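You operate a simulated robot arm through the tools that you are given. There is no shell and no other tool. Be economical: measure what you need, move in short steps, check, and stop when the job is done.

Carry out the task below with a simulated robot arm. There is one attempt and no reset: what you move stays moved.

## Task
Put things in order on the laundry worktop. At the end: the grey sponge stands where the clear bath salt jar stood; the white pad roll (marked "PADS") from the laundry worktop stands on top of the black diffuser; the clear bath salt jar stands where the white pad roll stood; one of the lipsticks from the laundry worktop is on top of the yellow travel pot; whatever was shut is shut again. Leave all else as you found it, and nothing knocked over. Set down upright: lipstick.

Only the result counts: the job must be done as asked and must still hold three seconds after the hand-in. Knocking over, shifting, dropping, spilling or breaking anything else fails it.

## Robot
A 6-joint arm with a two-finger parallel gripper, fixed in place. Base frame: the origin is at the foot of the arm, x ahead of it, y to its left, z up; the work surface is at about z = 920. Units: mm, degrees, N and s.
With the tool pointing down near the work surface it reaches from about 360 to 760 mm from the base axis. Its first joint turns from -66.0 to 66.0 degrees. Payload 2.45 kg.
The tool frame sits at the grasp point between the pads (the TCP): z along the fingers, y along the line on which they close. The tips reach 24 mm beyond it. Largest opening 68 mm; finger width 17, thickness 10; the body of the gripper, 40 by 70 mm, starts 41 mm behind the TCP.
Orientation is told as [roll, pitch, yaw] about the base's x, y, z axes, in that order, counted from this pose: with the fingers straight down and closing along the base's y, the tool's x points along the base's -x, its y along +y and its z along -z.

## Interface
- The arm moves only by the tool servo_tool. Its argument "commands" is a list of rows, each a list of 3 entries, a list of its own where there are three numbers: the shift along the base's x, y, z in mm, then the turn, a rotation vector about the base's x, y, z in degrees, then the closure, from 0 (fully open) to 1 (shut). In form: [[[dx, dy, dz], [ax, ay, az], gripper], ...]. A call has 1 to 10 rows; each row is the pose to reach, as a shift and turn from the pose commanded when the call began. Each row takes 0.2 s and may step no farther than 50 mm and 8.6 degrees from the row before; otherwise, or with a gripper value out of range, the whole call is refused. Where a pose cannot be reached the arm comes as near as it can. A force on the tool above 40 N (or 10 N above the force at the start of the call, whichever is more), or a blocked arm, ends the call early, and 0.2 s more pass. Each finger travels about 108 mm/s and halts on what it meets, pressing with about 36 N; the grip force reading is that of the motor and also rises with nothing between the fingers. The clock runs only during rows and for 0.2 s after the last one: add rows that repeat a pose to give the fingers time. It gives the time, the measured TCP pose, the force on the tool (base axes), the opening and the grip force at its end, in the units of the frame above (readings bear some noise), with the torque about the TCP (base axes, N m) and any sound that the robot's microphone picked up.
- Cameras (640 x 400 px; columns grow to the right, rows downward): "scene" is fixed at [190.5, 444.4, 1459.4]; the picture's right is [-0.43, -0.90, 0.00], its down [-0.56, 0.27, -0.78] and it looks along [0.71, -0.34, -0.62] (base axes); focal length 240 px, centre (320, 200). "wrist" rides on the gripper at [84, 11, -75] in the tool frame; the picture's right is [-0.13, 0.99, 0.00], its down [-0.60, -0.08, -0.79] and it looks along [-0.79, -0.10, 0.61] (tool axes); focal length 251 px, centre (320, 200). There is no depth. A picture from a camera that has moved, and an enlarged one, comes with that camera's place and axes in the base frame and with its lens.
- capture(camera): a new picture of that camera. No time passes.
- inspect(camera, box): a new picture of the part [left, top, right, bottom] of that camera's present view, enlarged. No time passes.
- job_done(): hands the job in; it is judged then, once.

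Go step by step. Nothing tells you positions but the pictures and the camera data: compare them with the known pose of the tool, close in by small moves and look again before you grip or let go. The budget is 120 turns and 76 pictures, counting those below and the enlarged ones. Unless the task says otherwise, let go and move clear before handing in, and close with one line.

The tools are called after "Request:" as name(argument=value, ...) on one line, values as JSON. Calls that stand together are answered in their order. servo_tool: Moves the arm, as the interface text tells. Its arguments: {"type":"object","properties":{"commands":{"type":"array","items":{"type":"array"}}},"required":["commands"]} The other tools are called the same way: capture (camera) takes a picture; inspect (camera, box) takes an enlarged picture of a part of a camera's view; job_done () hands the job in.

At the start:

```text
t: 0.0
tool_pos: [394.1, 226.6, 1296.4]
tcp_rot: [0.1, 0.0, 0.0]
contact_force: [-0.2, -0.7, 0.6]
wrist_torque: [0.02, 0.0, 0.02]
grip_width: 67.8
grasp_force: 0.1
```

scene: 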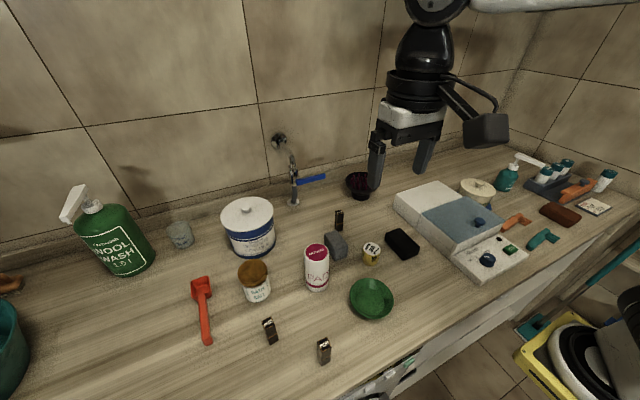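
wrist: 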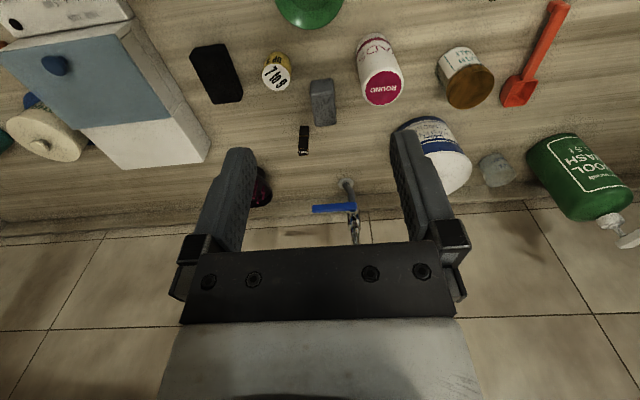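

I see the worktop with the jar, pad roll, sponge, pot, lipsticks and a black block (probably the diffuser). I'll look closer to identify the items.

Request:
inspect(camera="scene", box=[180, 180, 440, 370])

Request:
inspect(camera="scene", box=[380, 130, 640, 290])

Request:
inspect(camera="wrist", box=[180, 0, 520, 210])

```text
2.11 times, centred on (310, 275) of scene
camera zoom: at [190.5, 444.4, 1459.4], right [-0.43, -0.9, 0.0], down [-0.56, 0.27, -0.78], along [0.71, -0.34, -0.62], focal length 504 px, centre (341, 42)
```

zoom: 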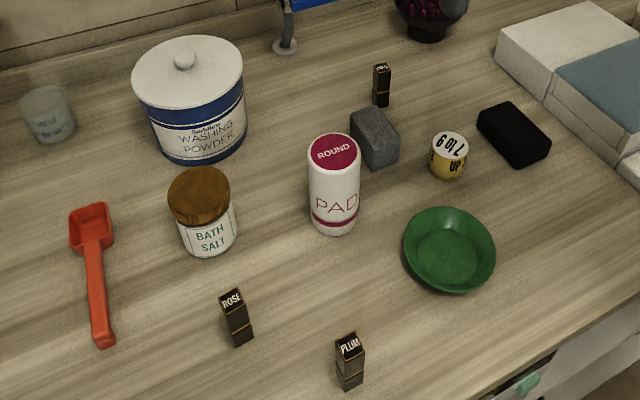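

```text
2.46 times, centred on (510, 210) of scene
camera zoom: at [190.5, 444.4, 1459.4], right [-0.43, -0.9, 0.0], down [-0.56, 0.27, -0.78], along [0.71, -0.34, -0.62], focal length 590 px, centre (-148, 175)
```

zoom: 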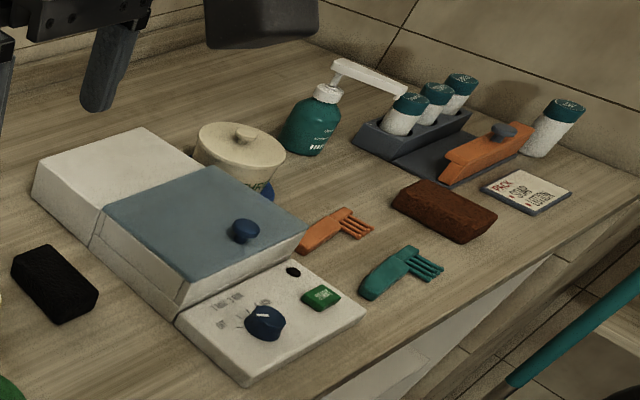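

```text
1.88 times, centred on (350, 105) of wrist
camera zoom: at [309.3, 236.7, 1371.0], right [0.13, 0.99, 0.0], down [0.6, -0.08, 0.79], along [0.79, -0.1, -0.61], focal length 473 px, centre (264, 379)
```

zoom: 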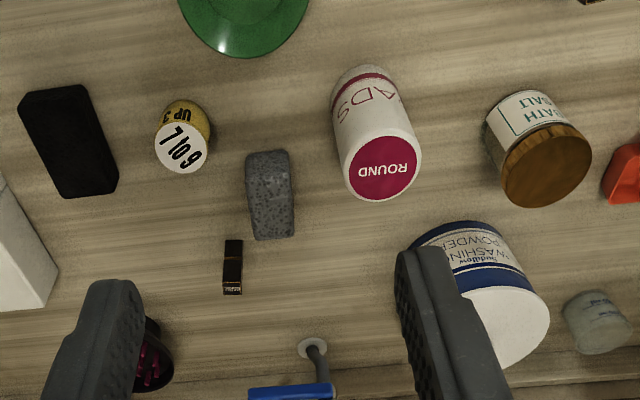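

The round dark object near the wall is hidden by the finger; I'll move sideways to see it better.

Request:
servo_tool(commands=[[[0, -45, 0], [0, 0, 0], 0], [[0, -90, 0], [0, 0, 0], 0], [[0, -135, 0], [0, 0, 0], 0], [[0, -180, 0], [0, 0, 0], 0], [[0, -220, 0], [0, 0, 0], 0]])

Request:
capture(camera="wrist")

Request:
inspect(camera="scene", box=[300, 150, 440, 270])

```text
t: 1.2
tool_pos: [392.7, 5.0, 1296.9]
tcp_rot: [0.0, 0.0, 0.2]
contact_force: [-0.2, 0.6, 0.3]
wrist_torque: [0.0, -0.03, -0.01]
grip_width: 68.2
grasp_force: 0.1
```

```text
70 pictures are left
camera wrist: at [308.0, 15.7, 1370.7], right [0.13, 0.99, 0.0], down [0.6, -0.08, 0.79], along [0.79, -0.1, -0.61], focal length 251 px, centre (320, 200)
```

wrist: 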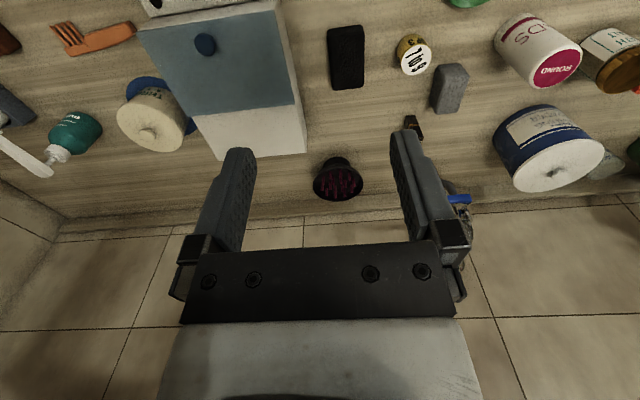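

```text
3.33 times, centred on (370, 210) of scene
camera zoom: at [190.5, 444.4, 1459.4], right [-0.43, -0.9, 0.0], down [-0.56, 0.27, -0.78], along [0.71, -0.34, -0.62], focal length 799 px, centre (153, 167)
```

zoom: 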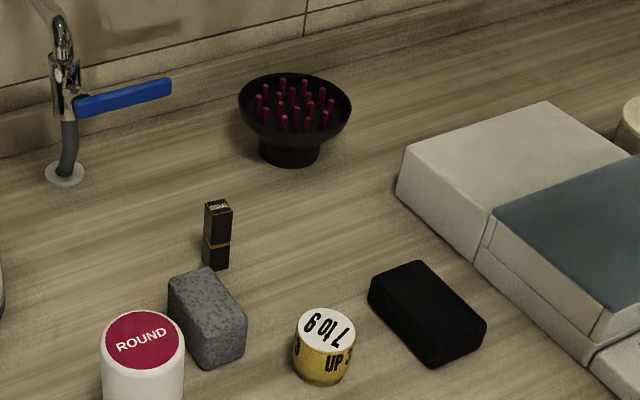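

The round black bowl with prongs at about (763, 4) is the hair-dryer diffuser; the roll is at about (503, 304), the jar at (543, 443), the sponge at (568, 214), the pot at (503, 141). Next I hover over the pad roll.

Request:
servo_tool(commands=[[[14, 37, -20], [0, 0, 0], 0], [[28, 75, -40], [0, 0, 0], 0], [[41, 112, -60], [0, 0, 0], 0], [[55, 150, -80], [0, 0, 0], 0], [[69, 187, -100], [0, 0, 0], 0], [[83, 224, -120], [0, 0, 0], 0], [[96, 262, -140], [0, 0, 0], 0], [[110, 299, -165], [0, 0, 0], 0], [[110, 299, -165], [0, 0, 0], 0]])

Request:
capture(camera="wrist")

Request:
capture(camera="scene")

```text
t: 3.2
tool_pos: [504.0, 306.4, 1133.1]
tcp_rot: [0.0, 0.1, 0.1]
contact_force: [-0.3, -0.1, -0.1]
wrist_torque: [0.0, -0.01, 0.01]
grip_width: 67.9
grasp_force: 0.1
```

```text
68 pictures are left
camera wrist: at [419.7, 316.6, 1206.9], right [0.13, 0.99, 0.0], down [0.6, -0.08, 0.79], along [0.79, -0.1, -0.61], focal length 251 px, centre (320, 200)
```

wrist: 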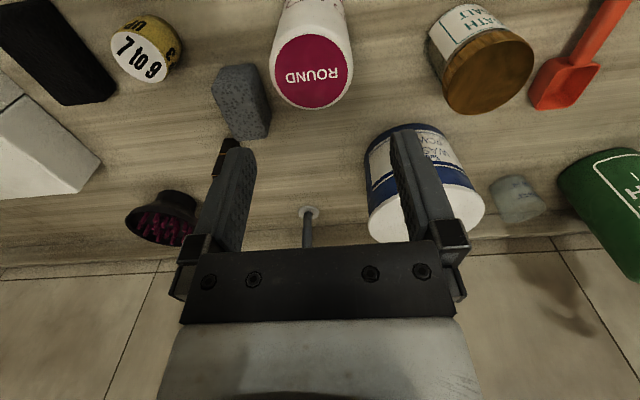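

```text
67 pictures are left
```

scene: 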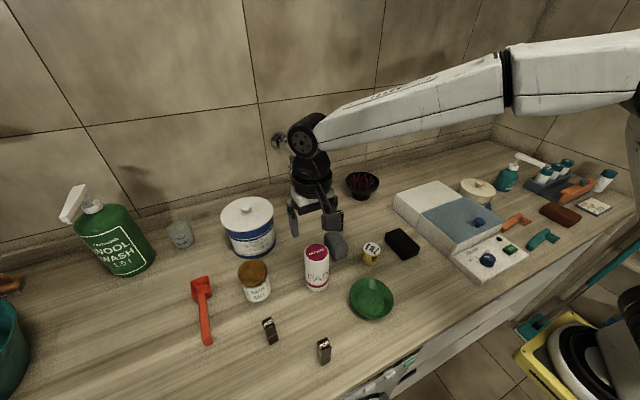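

The roll top triangulates to about (500, 303, 1044). I descend over it and check before gripping.

Request:
servo_tool(commands=[[[-3, -3, -40], [0, 0, 0], 0], [[-3, -3, -80], [0, 0, 0], 0], [[-3, -3, -115], [0, 0, 0], 0], [[-3, -3, -115], [0, 0, 0], 0]])

Request:
capture(camera="wrist")

Request:
inspect(camera="scene", box=[270, 200, 370, 300])

```text
t: 4.2
tool_pos: [503.1, 301.7, 1017.9]
tcp_rot: [0.0, 0.1, 0.0]
contact_force: [-0.6, 0.9, -0.4]
wrist_torque: [0.0, -0.01, 0.04]
grip_width: 67.8
grasp_force: 0.1
```

```text
66 pictures are left
camera wrist: at [417.5, 313.5, 1091.7], right [0.13, 0.99, 0.0], down [0.6, -0.08, 0.79], along [0.79, -0.1, -0.61], focal length 251 px, centre (320, 200)
```

wrist: 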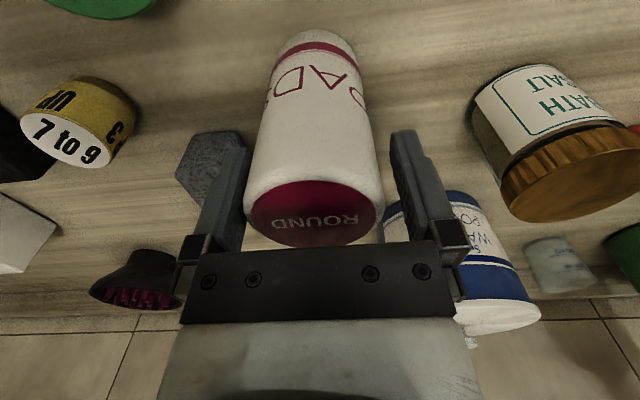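

```text
4.00 times, centred on (320, 250) of scene
camera zoom: at [190.5, 444.4, 1459.4], right [-0.43, -0.9, 0.0], down [-0.56, 0.27, -0.78], along [0.71, -0.34, -0.62], focal length 958 px, centre (320, 0)
```

zoom: 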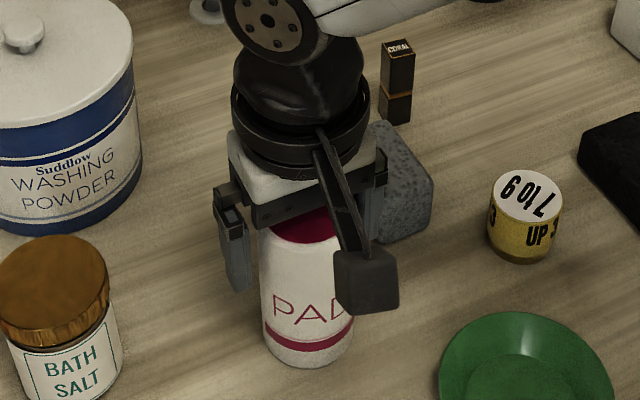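

The roll sits between the fingers with clearance on both sides. I close the grip.

Request:
servo_tool(commands=[[[-3, -1, -115], [0, 0, 0], 0.2], [[-3, -1, -115], [0, 0, 0], 0.4], [[-3, -1, -115], [0, 0, 0], 0.6], [[-3, -1, -115], [0, 0, 0], 0.6]])

```text
refused: row 1 steps farther than a row can; nothing moved
```

The shift must be relative to the current pose, so I resend it with zero shift.

Request:
servo_tool(commands=[[[0, 1, 0], [0, 0, 0], 0.15], [[0, 1, 0], [0, 0, 0], 0.3], [[0, 1, 0], [0, 0, 0], 0.5], [[0, 1, 0], [0, 0, 0], 0.5]])

```text
t: 5.2
tool_pos: [500.9, 303.2, 1017.5]
tcp_rot: [-0.1, 0.0, 0.0]
contact_force: [0.6, -0.5, -0.5]
wrist_torque: [-0.01, 0.0, 0.0]
grip_width: 55.6
grasp_force: 35.8
```

Gripped at 55.6 mm. I lift and carry it to a point short of the diffuser.

Request:
servo_tool(commands=[[[0, 0, 30], [0, 0, 0], 0.5], [[0, 0, 75], [0, 0, 0], 0.5], [[0, 0, 120], [0, 0, 0], 0.5], [[18, -40, 135], [0, 0, 0], 0.5], [[35, -82, 143], [0, 0, 0], 0.5], [[52, -124, 143], [0, 0, 0], 0.5], [[70, -166, 143], [0, 0, 0], 0.5], [[87, -208, 143], [0, 0, 0], 0.5], [[104, -250, 143], [0, 0, 0], 0.5], [[120, -292, 143], [0, 0, 0], 0.5]])

Request:
capture(camera="wrist")

Request:
capture(camera="scene")

```text
t: 7.4
tool_pos: [619.8, 10.3, 1160.3]
tcp_rot: [0.0, 0.0, 0.2]
contact_force: [0.4, -0.1, -0.7]
wrist_torque: [0.04, -0.02, -0.03]
grip_width: 55.9
grasp_force: 36.3
```

```text
64 pictures are left
camera wrist: at [535.8, 21.2, 1234.0], right [0.13, 0.99, 0.0], down [0.6, -0.08, 0.79], along [0.79, -0.1, -0.61], focal length 251 px, centre (320, 200)
```

wrist: 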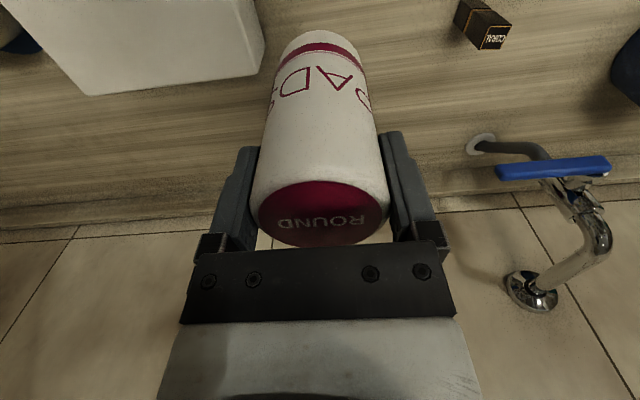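

```text
63 pictures are left
```

scene: 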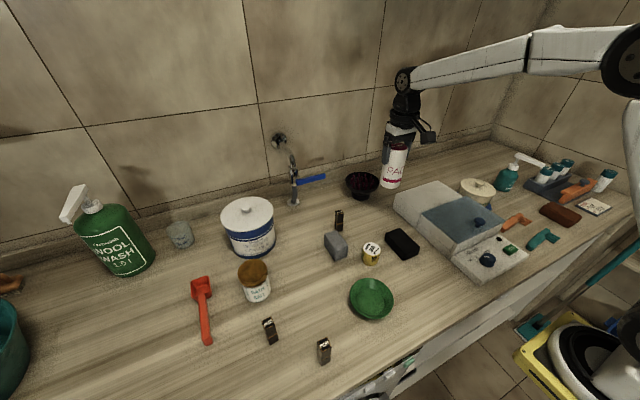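

The roll hides the diffuser from the wrist camera, so I shift sideways to measure it accurately.

Request:
servo_tool(commands=[[[-10, 45, 0], [0, 0, 0], 0.5], [[-20, 90, 0], [0, 0, 0], 0.5], [[-30, 135, 0], [0, 0, 0], 0.5], [[-40, 170, 0], [0, 0, 0], 0.5], [[-40, 170, 0], [0, 0, 0], 0.5]])

Request:
capture(camera="wrist")

Request:
inspect(camera="scene", box=[330, 160, 410, 210])

```text
t: 8.6
tool_pos: [579.9, 179.3, 1160.7]
tcp_rot: [0.1, 0.0, 0.0]
contact_force: [0.2, 0.0, 0.0]
wrist_torque: [0.0, 0.03, 0.01]
grip_width: 55.7
grasp_force: 36.0
```

```text
62 pictures are left
camera wrist: at [495.6, 191.1, 1234.6], right [0.13, 0.99, 0.0], down [0.6, -0.08, 0.79], along [0.79, -0.1, -0.61], focal length 251 px, centre (320, 200)
```

wrist: 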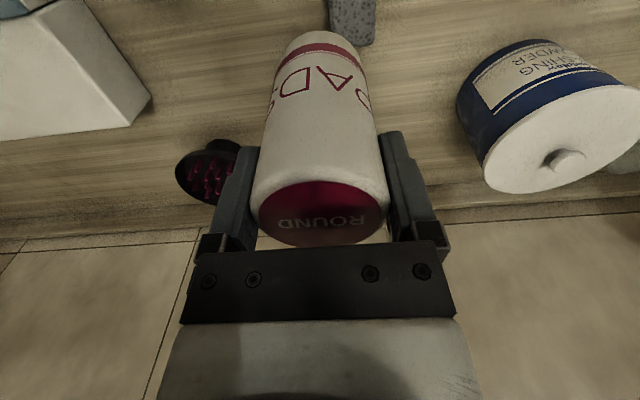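

```text
8.00 times, centred on (370, 185) of scene
camera zoom: at [190.5, 444.4, 1459.4], right [-0.43, -0.9, 0.0], down [-0.56, 0.27, -0.78], along [0.71, -0.34, -0.62], focal length 1917 px, centre (-80, 320)
```

zoom: 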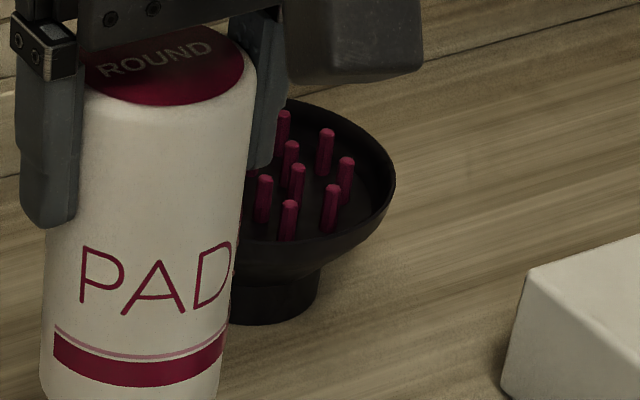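

Still partly hidden; I shift a bit further.

Request:
servo_tool(commands=[[[0, 40, 0], [0, 0, 0], 0.5], [[0, 80, -20], [0, 0, 0], 0.5], [[0, 80, -20], [0, 0, 0], 0.5]])

Request:
inspect(camera="wrist", box=[40, 80, 260, 260])

```text
t: 9.4
tool_pos: [580.3, 260.8, 1139.5]
tcp_rot: [-0.1, 0.0, -0.1]
contact_force: [-0.6, -0.2, -0.4]
wrist_torque: [0.02, 0.0, 0.04]
grip_width: 55.7
grasp_force: 36.0
```

```text
2.22 times, centred on (150, 170) of wrist
camera zoom: at [496.2, 271.0, 1213.3], right [0.13, 0.99, 0.0], down [0.6, -0.08, 0.79], along [0.79, -0.1, -0.61], focal length 559 px, centre (698, 267)
```

zoom: 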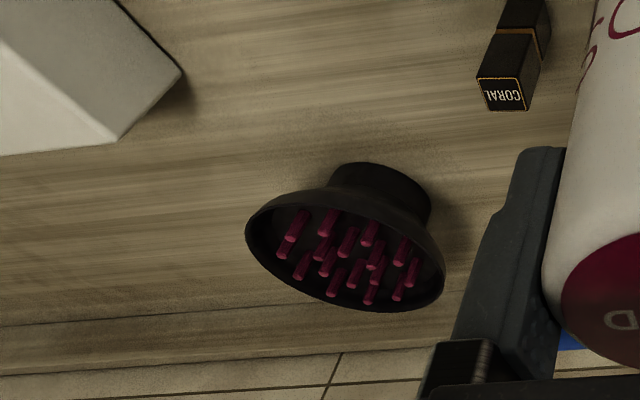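

The diffuser centre works out at about (757, 4), with its rim and prong tips near z 980. I carry the roll back around and approach over it at height.

Request:
servo_tool(commands=[[[10, -45, 10], [0, 0, 0], 0.5], [[20, -90, 20], [0, 0, 0], 0.5], [[30, -135, 30], [0, 0, 0], 0.5], [[40, -180, 35], [0, 0, 0], 0.5], [[50, -225, 35], [0, 0, 0], 0.5], [[75, -257, 35], [0, 0, 0], 0.5], [[110, -257, 35], [0, 0, 0], 0.5], [[145, -257, 35], [0, 0, 0], 0.5], [[176, -257, 35], [0, 0, 0], 0.5], [[176, -257, 35], [0, 0, 0], 0.5]])

Request:
inspect(camera="scene", box=[310, 100, 440, 210])

```text
t: 11.6
tool_pos: [744.8, 4.5, 1172.2]
tcp_rot: [0.0, 0.1, 0.0]
contact_force: [0.9, 0.1, -1.0]
wrist_torque: [0.03, 0.01, -0.01]
grip_width: 55.8
grasp_force: 35.9
out of reach, approached as far as the arm can: row 9, 10
```

```text
3.64 times, centred on (375, 155) of scene
camera zoom: at [190.5, 444.4, 1459.4], right [-0.43, -0.9, 0.0], down [-0.56, 0.27, -0.78], along [0.71, -0.34, -0.62], focal length 871 px, centre (120, 364)
```

zoom: 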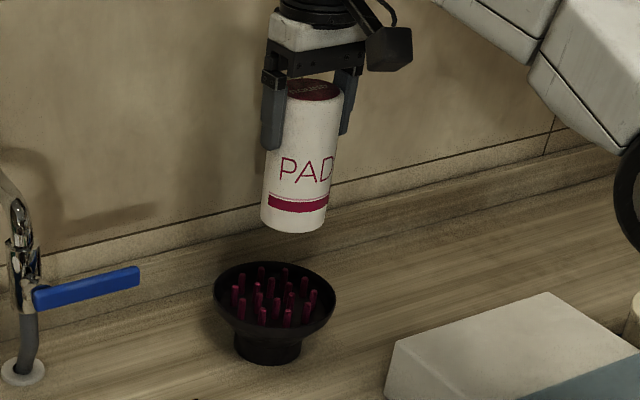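

The arm's reach ends near x 745 at this height. I lower to about z 1100, where the reach should be longer.

Request:
servo_tool(commands=[[[0, 0, -25], [0, 0, 0], 0.5], [[0, 0, -50], [0, 0, 0], 0.5], [[0, 0, -72], [0, 0, 0], 0.5], [[0, 0, -72], [0, 0, 0], 0.5]])

Request:
inspect(camera="scene", box=[310, 100, 440, 210])

```text
t: 12.6
tool_pos: [745.6, 3.2, 1100.5]
tcp_rot: [-0.1, 0.0, -0.1]
contact_force: [0.3, 0.2, -0.9]
wrist_torque: [0.0, -0.01, -0.03]
grip_width: 55.7
grasp_force: 36.1
```

```text
3.64 times, centred on (375, 155) of scene
camera zoom: at [190.5, 444.4, 1459.4], right [-0.43, -0.9, 0.0], down [-0.56, 0.27, -0.78], along [0.71, -0.34, -0.62], focal length 871 px, centre (120, 364)
```

zoom: 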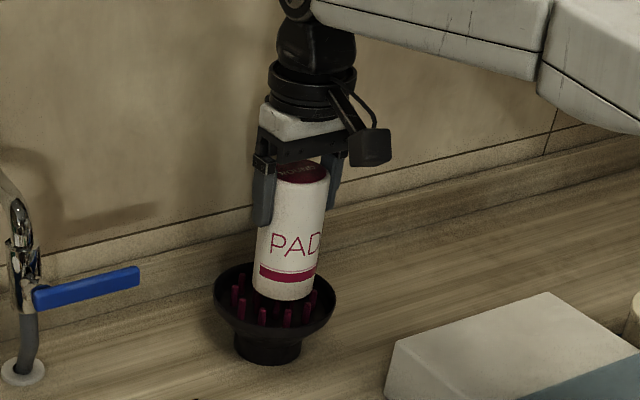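

Now I nudge forward about 13 mm to centre over the diffuser.

Request:
servo_tool(commands=[[[7, 1, 0], [0, 0, 0], 0.5], [[14, 2, 0], [0, 0, 0], 0.5], [[14, 2, 0], [0, 0, 0], 0.5]])

Request:
inspect(camera="scene", box=[330, 120, 430, 210])

Request:
capture(camera="wrist")

```text
t: 13.4
tool_pos: [758.5, 5.9, 1103.5]
tcp_rot: [-0.1, 0.0, 0.1]
contact_force: [-0.4, -0.2, -0.5]
wrist_torque: [-0.02, 0.01, -0.02]
grip_width: 55.7
grasp_force: 35.8
```

```text
4.44 times, centred on (380, 165) of scene
camera zoom: at [190.5, 444.4, 1459.4], right [-0.43, -0.9, 0.0], down [-0.56, 0.27, -0.78], along [0.71, -0.34, -0.62], focal length 1065 px, centre (53, 356)
```

zoom: 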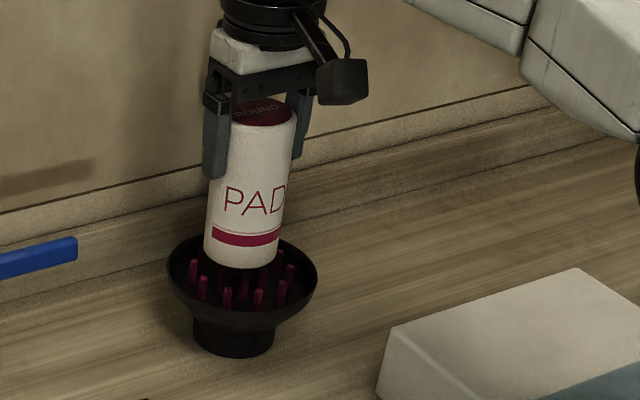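

```text
56 pictures are left
camera wrist: at [674.5, 16.6, 1176.2], right [0.13, 0.99, 0.0], down [0.6, -0.08, 0.79], along [0.79, -0.1, -0.61], focal length 251 px, centre (320, 200)
```

wrist: 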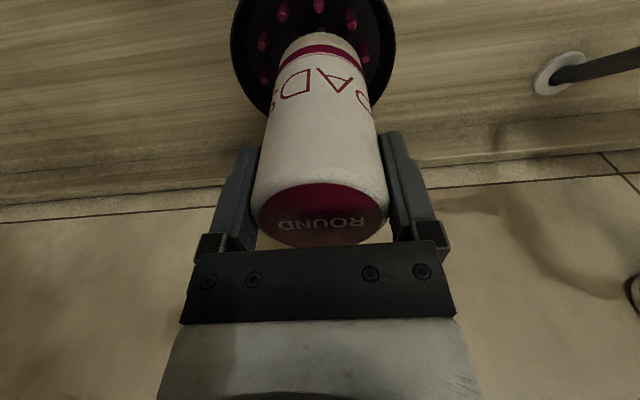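

The roll is centred over the diffuser in both views. I lower in small steps until contact.

Request:
servo_tool(commands=[[[0, 0, -5], [0, 0, 0], 0.5], [[0, 0, -10], [0, 0, 0], 0.5], [[0, 0, -14], [0, 0, 0], 0.5], [[0, 0, -17], [0, 0, 0], 0.5], [[0, 0, -20], [0, 0, 0], 0.5], [[0, 0, -23], [0, 0, 0], 0.5]])

Request:
inspect(camera="scene", box=[330, 120, 430, 210])

```text
t: 14.8
tool_pos: [759.0, 6.8, 1081.8]
tcp_rot: [0.0, -0.2, 0.3]
contact_force: [-2.9, 0.8, 8.4]
wrist_torque: [0.06, 0.34, -0.03]
grip_width: 55.8
grasp_force: 35.9
```

```text
4.44 times, centred on (380, 165) of scene
camera zoom: at [190.2, 444.4, 1459.4], right [-0.43, -0.9, 0.0], down [-0.56, 0.27, -0.78], along [0.71, -0.34, -0.62], focal length 1065 px, centre (53, 356)
```

zoom: 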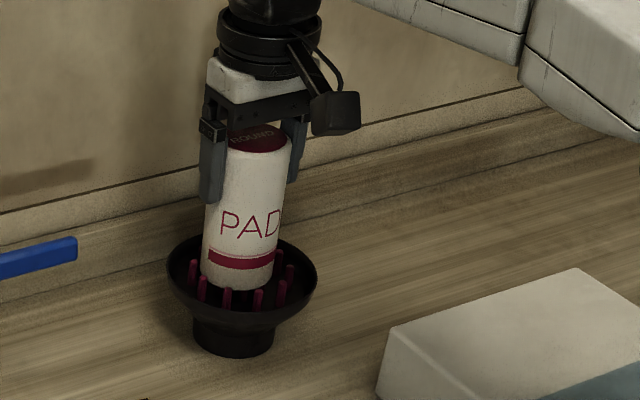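

Contact with 8 N, centred under the roll. I open slowly while watching.

Request:
servo_tool(commands=[[[0, 0, 0], [0, 0, 0], 0.35], [[0, 0, 0], [0, 0, 0], 0.18], [[0, 0, 0], [0, 0, 0], 0.08], [[0, 0, 0], [0, 0, 0], 0.03], [[0, 0, 0], [0, 0, 0], 0.03]])

Request:
inspect(camera="scene", box=[330, 120, 430, 210])

Request:
capture(camera="wrist")

```text
t: 16.0
tool_pos: [759.7, 5.5, 1080.4]
tcp_rot: [0.0, -0.1, 0.1]
contact_force: [0.1, -0.2, -0.7]
wrist_torque: [0.0, -0.01, 0.03]
grip_width: 66.1
grasp_force: 0.0
```

```text
4.44 times, centred on (380, 165) of scene
camera zoom: at [190.5, 444.4, 1459.4], right [-0.43, -0.9, 0.0], down [-0.56, 0.27, -0.78], along [0.71, -0.34, -0.62], focal length 1065 px, centre (53, 356)
```

zoom: 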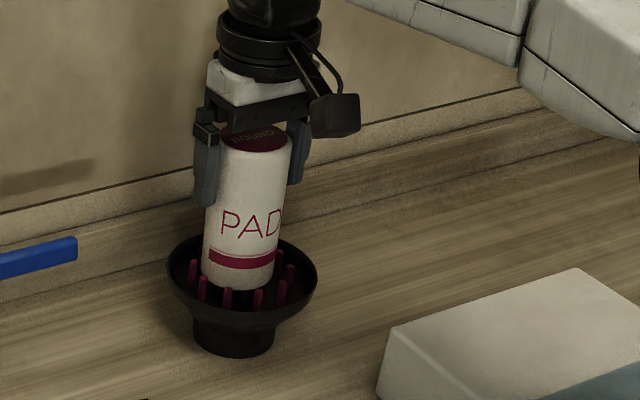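

```text
53 pictures are left
camera wrist: at [674.9, 16.9, 1153.6], right [0.13, 0.99, 0.0], down [0.6, -0.08, 0.79], along [0.79, -0.1, -0.61], focal length 251 px, centre (320, 200)
```

wrist: 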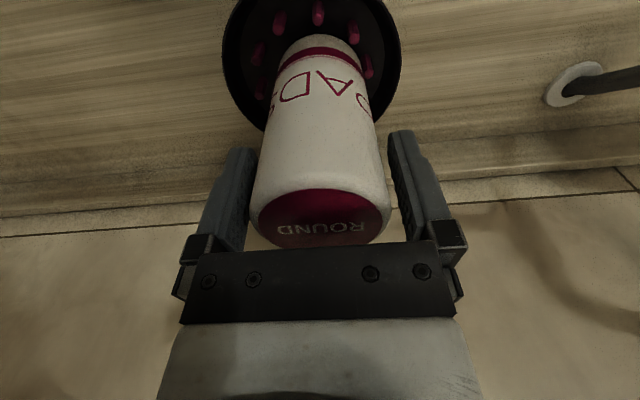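

The roll stands free and upright. I withdraw straight up, slightly back, and then check.

Request:
servo_tool(commands=[[[0, 0, 10], [0, 0, 0], 0], [[0, 0, 25], [0, 0, 0], 0], [[-5, 0, 55], [0, 0, 0], 0], [[-25, 0, 85], [0, 0, 0], 0], [[-65, 0, 105], [0, 0, 0], 0], [[-110, 0, 110], [0, 0, 0], 0]])

Request:
capture(camera="scene")

```text
t: 17.4
tool_pos: [647.1, 5.8, 1191.0]
tcp_rot: [0.0, 0.0, 0.1]
contact_force: [0.2, -0.1, -0.3]
wrist_torque: [0.02, 0.0, 0.01]
grip_width: 67.7
grasp_force: 0.2
```

```text
52 pictures are left
```

scene: 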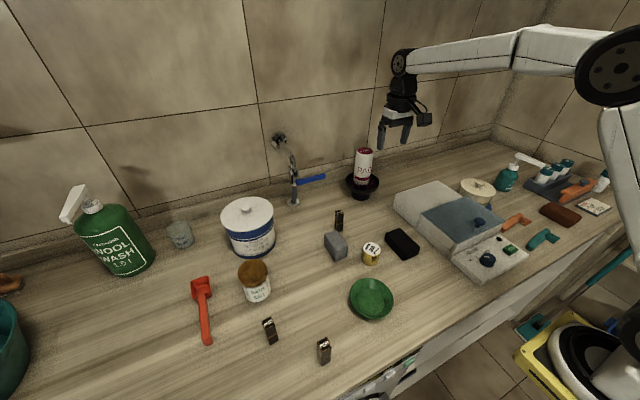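

The roll stands on the diffuser. Next I go to hover above the bath salt jar at about (543, 443).

Request:
servo_tool(commands=[[[-12, 44, -5], [0, 0, 0], 0], [[-24, 88, -10], [0, 0, 0], 0], [[-36, 132, -15], [0, 0, 0], 0], [[-48, 176, -20], [0, 0, 0], 0], [[-60, 220, -25], [0, 0, 0], 0], [[-72, 264, -35], [0, 0, 0], 0], [[-84, 308, -45], [0, 0, 0], 0], [[-94, 352, -60], [0, 0, 0], 0], [[-104, 396, -75], [0, 0, 0], 0], [[-104, 437, -90], [0, 0, 0], 0]])

Request:
capture(camera="wrist")

Request:
inspect(camera="scene", box=[200, 200, 310, 310])

```text
t: 19.6
tool_pos: [545.7, 443.1, 1099.5]
tcp_rot: [0.0, -0.1, 0.0]
contact_force: [-0.3, -0.2, 0.4]
wrist_torque: [-0.01, 0.04, -0.01]
grip_width: 68.0
grasp_force: 0.1
```

```text
51 pictures are left
camera wrist: at [460.1, 453.8, 1173.4], right [0.13, 0.99, 0.0], down [0.6, -0.08, 0.79], along [0.79, -0.1, -0.61], focal length 251 px, centre (320, 200)
```

wrist: 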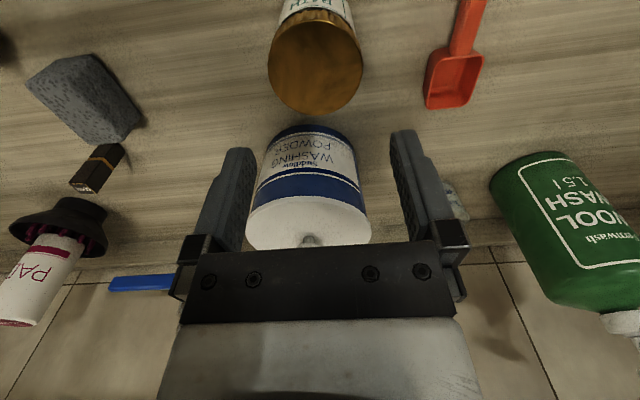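

```text
3.64 times, centred on (255, 255) of scene
camera zoom: at [190.5, 444.4, 1459.4], right [-0.43, -0.9, 0.0], down [-0.56, 0.27, -0.78], along [0.71, -0.34, -0.62], focal length 871 px, centre (556, 0)
```

zoom: 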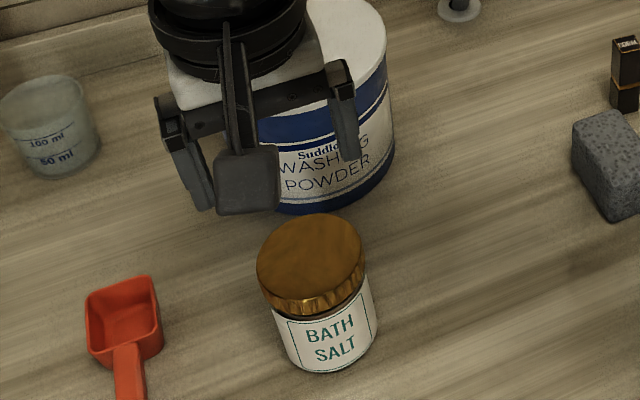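

The jar lid is about 63 mm wide against a 68 mm opening, so alignment must be tight. I zoom in to measure its centre line.

Request:
inspect(camera="wrist", box=[230, 0, 400, 130])

```text
3.08 times, centred on (315, 65) of wrist
camera zoom: at [460.1, 453.8, 1173.4], right [0.13, 0.99, 0.0], down [0.6, -0.08, 0.79], along [0.79, -0.1, -0.61], focal length 774 px, centre (335, 615)
```

zoom: 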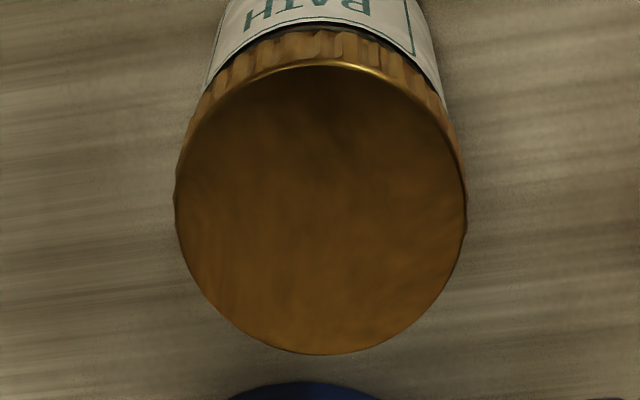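

Lid centre comes out at about (539, 441.2), diameter 62–63. I align and descend to just above the lid, then recheck.

Request:
servo_tool(commands=[[[-5, -2, -20], [0, 0, 0], 0], [[-5, -2, -45], [0, 0, 0], 0], [[-5, -2, -62], [0, 0, 0], 0], [[-5, -2, -62], [0, 0, 0], 0]])

Request:
capture(camera="wrist")

Request:
inspect(camera="scene", box=[210, 210, 310, 310])

```text
t: 20.6
tool_pos: [542.6, 441.0, 1037.3]
tcp_rot: [0.1, 0.0, 0.0]
contact_force: [0.1, 1.1, -0.2]
wrist_torque: [0.0, -0.03, 0.01]
grip_width: 68.3
grasp_force: 0.0
```

```text
48 pictures are left
camera wrist: at [456.7, 450.5, 1111.2], right [0.13, 0.99, 0.0], down [0.6, -0.08, 0.79], along [0.79, -0.1, -0.61], focal length 251 px, centre (320, 200)
```

wrist: 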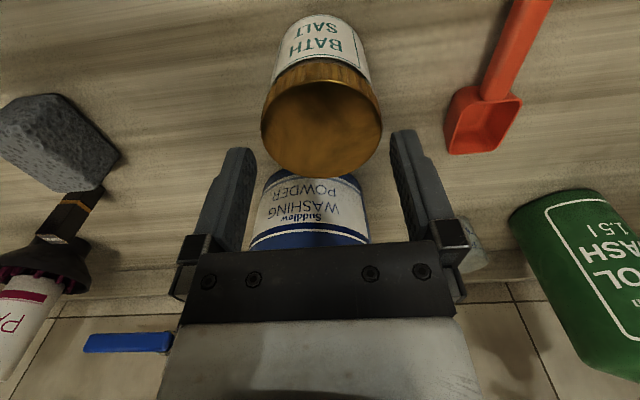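

```text
4.00 times, centred on (260, 260) of scene
camera zoom: at [190.5, 444.4, 1459.4], right [-0.43, -0.9, 0.0], down [-0.56, 0.27, -0.78], along [0.71, -0.34, -0.62], focal length 958 px, centre (560, -40)
```

zoom: 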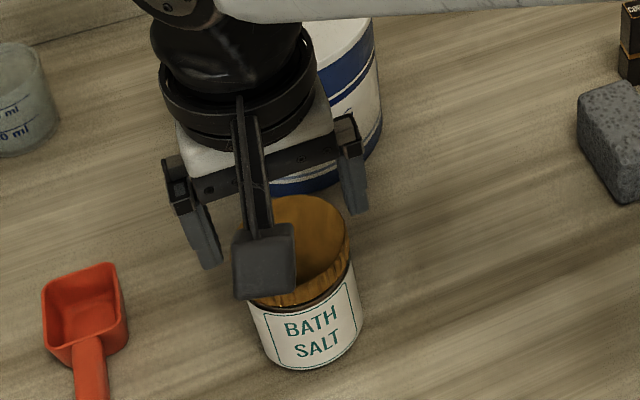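

Alignment looks within about 1 mm. I descend slowly past the lid, with small steps so that any contact stops the motion.

Request:
servo_tool(commands=[[[-2, 0.5, -6], [0, 0, 0], 0], [[-2, 0.5, -12], [0, 0, 0], 0], [[-2, 0.5, -16], [0, 0, 0], 0], [[-2, 0.5, -20], [0, 0, 0], 0], [[-2, 0.5, -24], [0, 0, 0], 0], [[-2, 0.5, -28], [0, 0, 0], 0]])

Request:
capture(camera="wrist")

```text
t: 22.0
tool_pos: [537.5, 440.7, 1009.1]
tcp_rot: [-0.1, 0.0, 0.0]
contact_force: [0.1, 0.1, 0.4]
wrist_torque: [0.02, 0.02, 0.0]
grip_width: 68.0
grasp_force: 0.0
```

```text
46 pictures are left
camera wrist: at [453.7, 451.3, 1083.2], right [0.13, 0.99, 0.0], down [0.6, -0.08, 0.79], along [0.79, -0.1, -0.61], focal length 251 px, centre (320, 200)
```

wrist: 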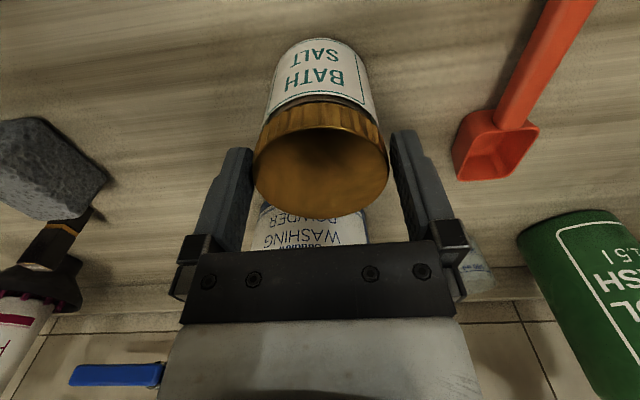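

Symmetric between the fingers and no contact so far. I continue down.

Request:
servo_tool(commands=[[[1, 0, -6], [0, 0, 0], 0], [[2, 0, -12], [0, 0, 0], 0], [[2, 0, -18], [0, 0, 0], 0], [[2, 0, -24], [0, 0, 0], 0], [[2, 0, -29], [0, 0, 0], 0], [[2, 0, -33], [0, 0, 0], 0]])

Request:
capture(camera="wrist")

Request:
inspect(camera="scene", box=[210, 220, 300, 310])

```text
t: 23.4
tool_pos: [539.7, 441.4, 976.4]
tcp_rot: [0.1, 0.0, 0.0]
contact_force: [-0.1, 0.2, -0.7]
wrist_torque: [-0.02, 0.03, 0.04]
grip_width: 67.8
grasp_force: 0.1
```

```text
45 pictures are left
camera wrist: at [455.6, 452.7, 1050.1], right [0.13, 0.99, 0.0], down [0.6, -0.08, 0.79], along [0.79, -0.1, -0.61], focal length 251 px, centre (320, 200)
```

wrist: 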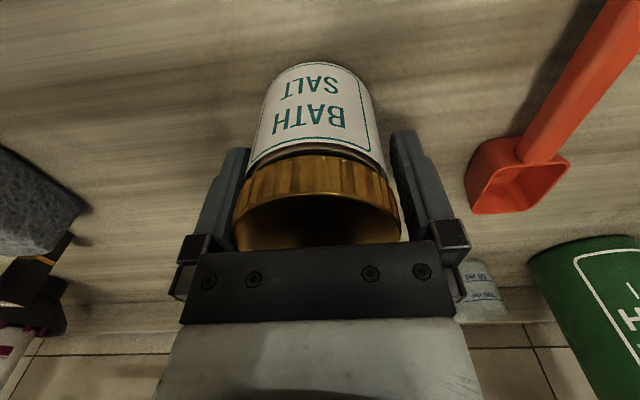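

```text
4.44 times, centred on (255, 265) of scene
camera zoom: at [190.5, 444.4, 1459.4], right [-0.43, -0.9, 0.0], down [-0.56, 0.27, -0.78], along [0.71, -0.34, -0.62], focal length 1065 px, centre (609, -89)
```

zoom: 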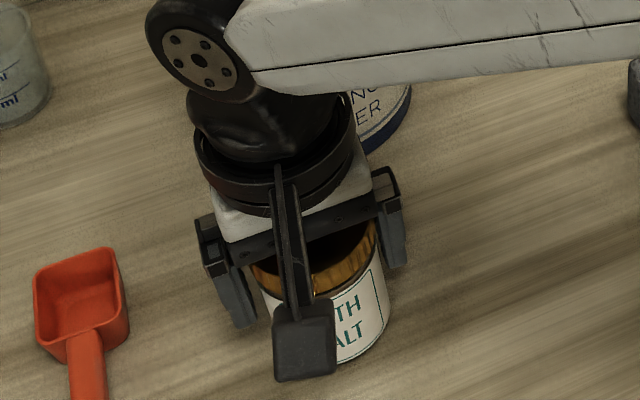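

Lid top is near z 1002; I can go a little lower so that the pads hold the glass below the lid.

Request:
servo_tool(commands=[[[1, -0.5, -3], [0, 0, 0], 0], [[1, -0.5, -6], [0, 0, 0], 0], [[1, -0.5, -9], [0, 0, 0], 0], [[1, -0.5, -9], [0, 0, 0], 0]])

Request:
inspect(camera="wrist", box=[170, 50, 470, 270])

```text
t: 24.4
tool_pos: [540.1, 442.2, 967.1]
tcp_rot: [-0.1, 0.0, 0.0]
contact_force: [-0.6, -0.2, -0.1]
wrist_torque: [-0.01, 0.03, 0.0]
grip_width: 67.7
grasp_force: 0.0
```

```text
1.82 times, centred on (320, 160) of wrist
camera zoom: at [456.1, 452.6, 1041.1], right [0.13, 0.99, 0.0], down [0.6, -0.08, 0.79], along [0.79, -0.1, -0.61], focal length 457 px, centre (320, 273)
```

zoom: 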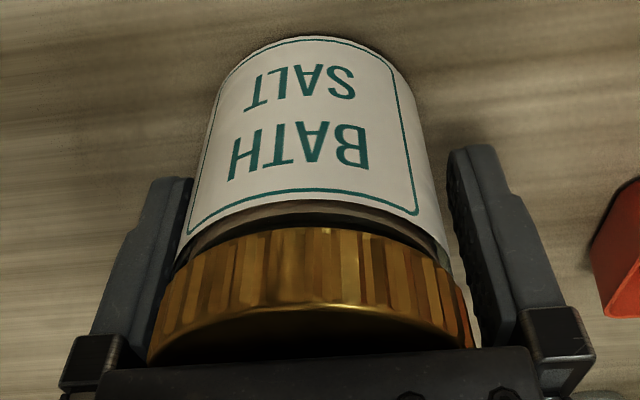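

The jar is between the fingers with the lid just below the palm. I close gently.

Request:
servo_tool(commands=[[[0, -0.5, 0], [0, 0, 0], 0.05], [[0, -0.5, 0], [0, 0, 0], 0.1], [[0, -0.5, 0], [0, 0, 0], 0.2], [[0, -0.5, 0], [0, 0, 0], 0.4], [[0, -0.5, 0], [0, 0, 0], 0.4]])

```text
t: 25.6
tool_pos: [540.7, 440.9, 966.5]
tcp_rot: [0.0, 0.0, -0.1]
contact_force: [-0.1, -1.4, 0.0]
wrist_torque: [0.02, 0.03, 0.0]
grip_width: 61.4
grasp_force: 36.0
```

Gripped at 61.4 mm. I lift slightly and check that the whole jar comes up, not only the lid.

Request:
servo_tool(commands=[[[0, 0, 5], [0, 0, 0], 0.4], [[0, 0, 12], [0, 0, 0], 0.4], [[0, 0, 20], [0, 0, 0], 0.4], [[0, 0, 20], [0, 0, 0], 0.4]])

Request:
capture(camera="wrist")

```text
t: 26.6
tool_pos: [541.5, 440.6, 988.1]
tcp_rot: [0.0, -0.2, 0.0]
contact_force: [0.4, -0.7, 1.9]
wrist_torque: [0.04, -0.05, -0.01]
grip_width: 62.0
grasp_force: 36.2
```

```text
42 pictures are left
camera wrist: at [456.4, 451.1, 1061.8], right [0.13, 0.99, 0.0], down [0.6, -0.08, 0.79], along [0.79, -0.1, -0.61], focal length 251 px, centre (320, 200)
```

wrist: 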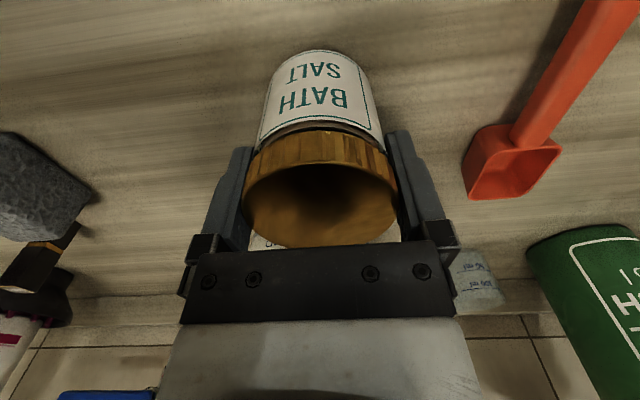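

The jar stayed on the table: the fingers slid up to the lid, so the grip slipped on the glass. I test a tiny further lift with a stronger closure to read the forces.

Request:
servo_tool(commands=[[[0, 0, 0], [0, 0, 0], 0.8], [[0, 0, 0], [0, 0, 0], 1.0], [[0, 0, 2], [0, 0, 0], 1.0], [[0, 0, 2], [0, 0, 0], 1.0]])

Request:
inspect(camera="scene", box=[210, 220, 300, 310])

```text
t: 27.6
tool_pos: [539.8, 439.9, 989.7]
tcp_rot: [0.0, 0.1, 0.2]
contact_force: [0.7, 0.3, -2.0]
wrist_torque: [-0.02, -0.01, -0.02]
grip_width: 62.4
grasp_force: 36.1
```

```text
4.44 times, centred on (255, 265) of scene
camera zoom: at [190.5, 444.4, 1459.4], right [-0.43, -0.9, 0.0], down [-0.56, 0.27, -0.78], along [0.71, -0.34, -0.62], focal length 1065 px, centre (609, -89)
```

zoom: 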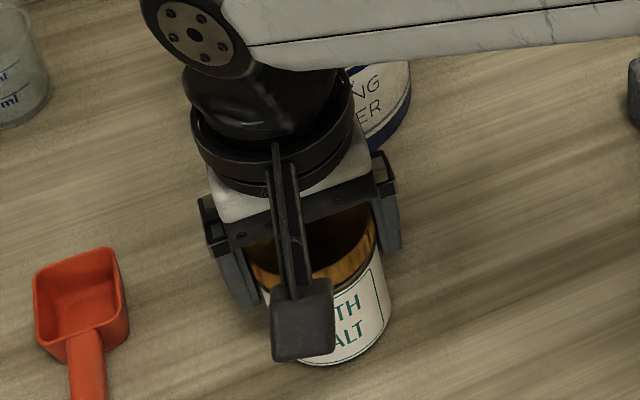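

The jar is still in its place. I lift a few more mm with full closure and read the load.

Request:
servo_tool(commands=[[[0, 0, 2], [0, 0, 0], 1.0], [[0, 0, 4], [0, 0, 0], 1.0]])

Request:
inspect(camera="wrist", box=[170, 20, 470, 270])

```text
t: 28.2
tool_pos: [541.6, 440.6, 993.5]
tcp_rot: [0.0, -0.1, -0.1]
contact_force: [-0.3, -0.3, -2.5]
wrist_torque: [0.0, 0.01, 0.05]
grip_width: 62.2
grasp_force: 36.4
```

```text
1.60 times, centred on (320, 145) of wrist
camera zoom: at [456.2, 451.4, 1067.0], right [0.13, 0.99, 0.0], down [0.6, -0.08, 0.79], along [0.79, -0.1, -0.61], focal length 402 px, centre (320, 288)
```

zoom: 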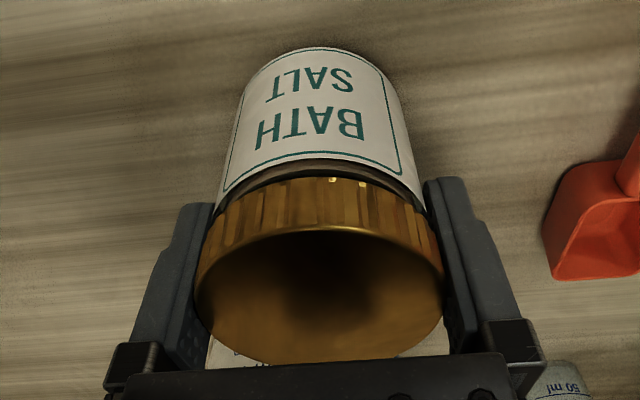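

The load reads a steady −2.5 N, likely the jar's weight, now held at the lid. I lift 15 mm more and check.

Request:
servo_tool(commands=[[[0, 0, 5], [0, 0, 0], 1.0], [[0, 0, 10], [0, 0, 0], 1.0], [[0, 0, 15], [0, 0, 0], 1.0], [[0, 0, 15], [0, 0, 0], 1.0]])

Request:
inspect(camera="wrist", box=[170, 20, 470, 270])

Request:
inspect(camera="scene", box=[210, 220, 300, 310])

```text
t: 29.2
tool_pos: [540.6, 440.1, 1008.1]
tcp_rot: [0.1, 0.1, 0.0]
contact_force: [-0.1, 0.1, -2.7]
wrist_torque: [0.0, 0.03, 0.01]
grip_width: 62.1
grasp_force: 36.2
```

```text
1.60 times, centred on (320, 145) of wrist
camera zoom: at [456.0, 451.0, 1082.1], right [0.13, 0.99, 0.0], down [0.6, -0.08, 0.79], along [0.79, -0.1, -0.61], focal length 402 px, centre (320, 288)
```

zoom: 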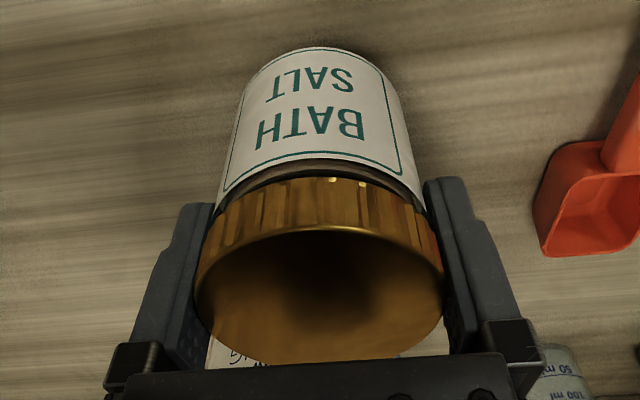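

```text
4.44 times, centred on (255, 265) of scene
camera zoom: at [190.5, 444.4, 1459.4], right [-0.43, -0.9, 0.0], down [-0.56, 0.27, -0.78], along [0.71, -0.34, -0.62], focal length 1065 px, centre (609, -89)
```

zoom: 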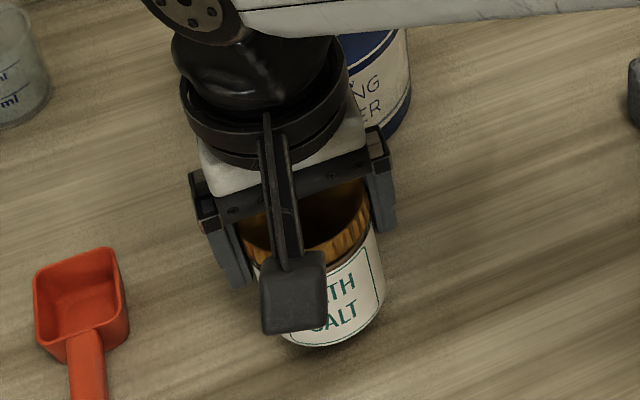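

The whole jar is held and lifted. I carry it to the roll's old spot at about (500, 303), still in the air.

Request:
servo_tool(commands=[[[0, 0, 20], [0, 0, 0], 1.0], [[-8, -25, 22], [0, 0, 0], 1.0], [[-16, -52, 22], [0, 0, 0], 1.0], [[-24, -80, 22], [0, 0, 0], 1.0], [[-32, -108, 22], [0, 0, 0], 1.0], [[-40, -130, 15], [0, 0, 0], 1.0], [[-41, -137, 5], [0, 0, 0], 1.0], [[-41, -137, 0], [0, 0, 0], 1.0], [[-41, -137, 0], [0, 0, 0], 1.0]])

Request:
inspect(camera="scene", box=[260, 210, 370, 310])

Request:
capture(camera="wrist")

```text
t: 31.2
tool_pos: [499.9, 302.0, 1008.3]
tcp_rot: [0.0, 0.1, -0.1]
contact_force: [-0.5, -0.5, -2.0]
wrist_torque: [0.04, 0.01, 0.0]
grip_width: 61.9
grasp_force: 35.7
```

```text
4.00 times, centred on (315, 260) of scene
camera zoom: at [190.5, 444.4, 1459.4], right [-0.43, -0.9, 0.0], down [-0.56, 0.27, -0.78], along [0.71, -0.34, -0.62], focal length 958 px, centre (340, -40)
```

zoom: 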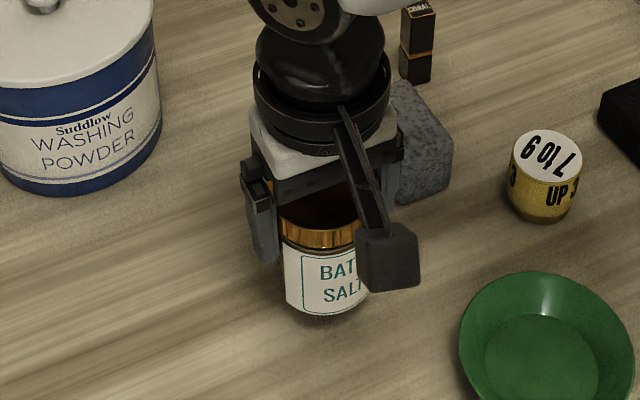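

```text
36 pictures are left
camera wrist: at [415.2, 313.8, 1082.3], right [0.13, 0.99, 0.0], down [0.6, -0.08, 0.79], along [0.79, -0.1, -0.61], focal length 251 px, centre (320, 200)
```

wrist: 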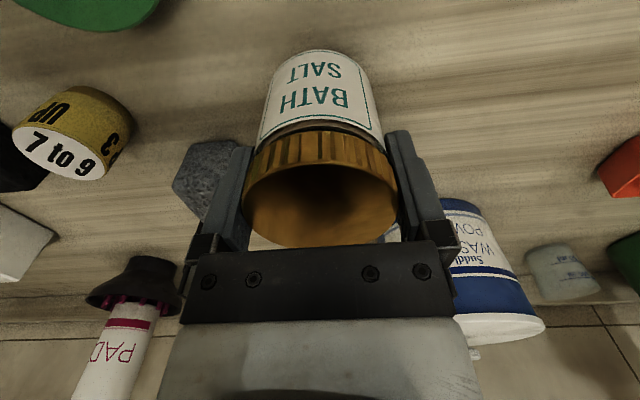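

The jar hangs about 18 mm above the old roll spot. I lower to contact.

Request:
servo_tool(commands=[[[0, 1, -5], [0, 0, 0], 1.0], [[0, 1, -10], [0, 0, 0], 1.0], [[0, 1, -14], [0, 0, 0], 1.0], [[0, 1, -16], [0, 0, 0], 1.0], [[0, 1, -18], [0, 0, 0], 1.0], [[0, 1, -19], [0, 0, 0], 1.0], [[0, 1, -20], [0, 0, 0], 1.0]])

```text
t: 32.8
tool_pos: [500.2, 303.7, 989.7]
tcp_rot: [0.1, 0.0, 0.0]
contact_force: [0.5, 0.2, -2.2]
wrist_torque: [0.03, 0.01, 0.02]
grip_width: 62.1
grasp_force: 36.6
```

Request:
servo_tool(commands=[[[0, 0, -1], [0, 0, 0], 1.0], [[0, 0, -2], [0, 0, 0], 1.0], [[0, 0, -3], [0, 0, 0], 1.0], [[0, 0, -3], [0, 0, 0], 1.0]])

```text
t: 33.8
tool_pos: [501.5, 304.8, 987.0]
tcp_rot: [0.1, -0.2, 0.0]
contact_force: [-8.8, -5.3, 27.2]
wrist_torque: [-0.35, 0.26, -0.04]
grip_width: 62.0
grasp_force: 36.2
```

Firm contact with the table. I ease up by 1.5 mm and open slowly.

Request:
servo_tool(commands=[[[0, 0, 1], [0, 0, 0], 1.0], [[0, 0, 1.5], [0, 0, 0], 1.0], [[0, 0, 1.5], [0, 0, 0], 0.2], [[0, 0, 1.5], [0, 0, 0], 0.08], [[0, 0, 1.5], [0, 0, 0], 0.0], [[0, 0, 1.5], [0, 0, 0], 0.0], [[0, 0, 1.5], [0, 0, 0], 0.0]])

Request:
capture(camera="wrist")

```text
t: 35.4
tool_pos: [500.1, 304.0, 986.7]
tcp_rot: [0.0, 0.0, 0.0]
contact_force: [-0.5, -0.2, -0.6]
wrist_torque: [0.0, 0.01, -0.03]
grip_width: 68.0
grasp_force: 0.1
```

```text
35 pictures are left
camera wrist: at [415.7, 315.4, 1060.9], right [0.13, 0.99, 0.0], down [0.6, -0.08, 0.79], along [0.79, -0.1, -0.61], focal length 251 px, centre (320, 200)
```

wrist: 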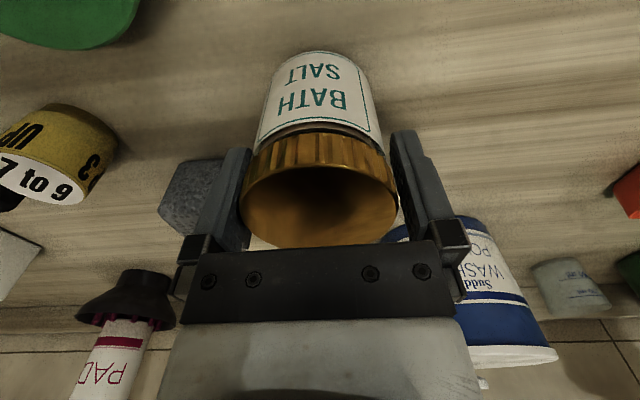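

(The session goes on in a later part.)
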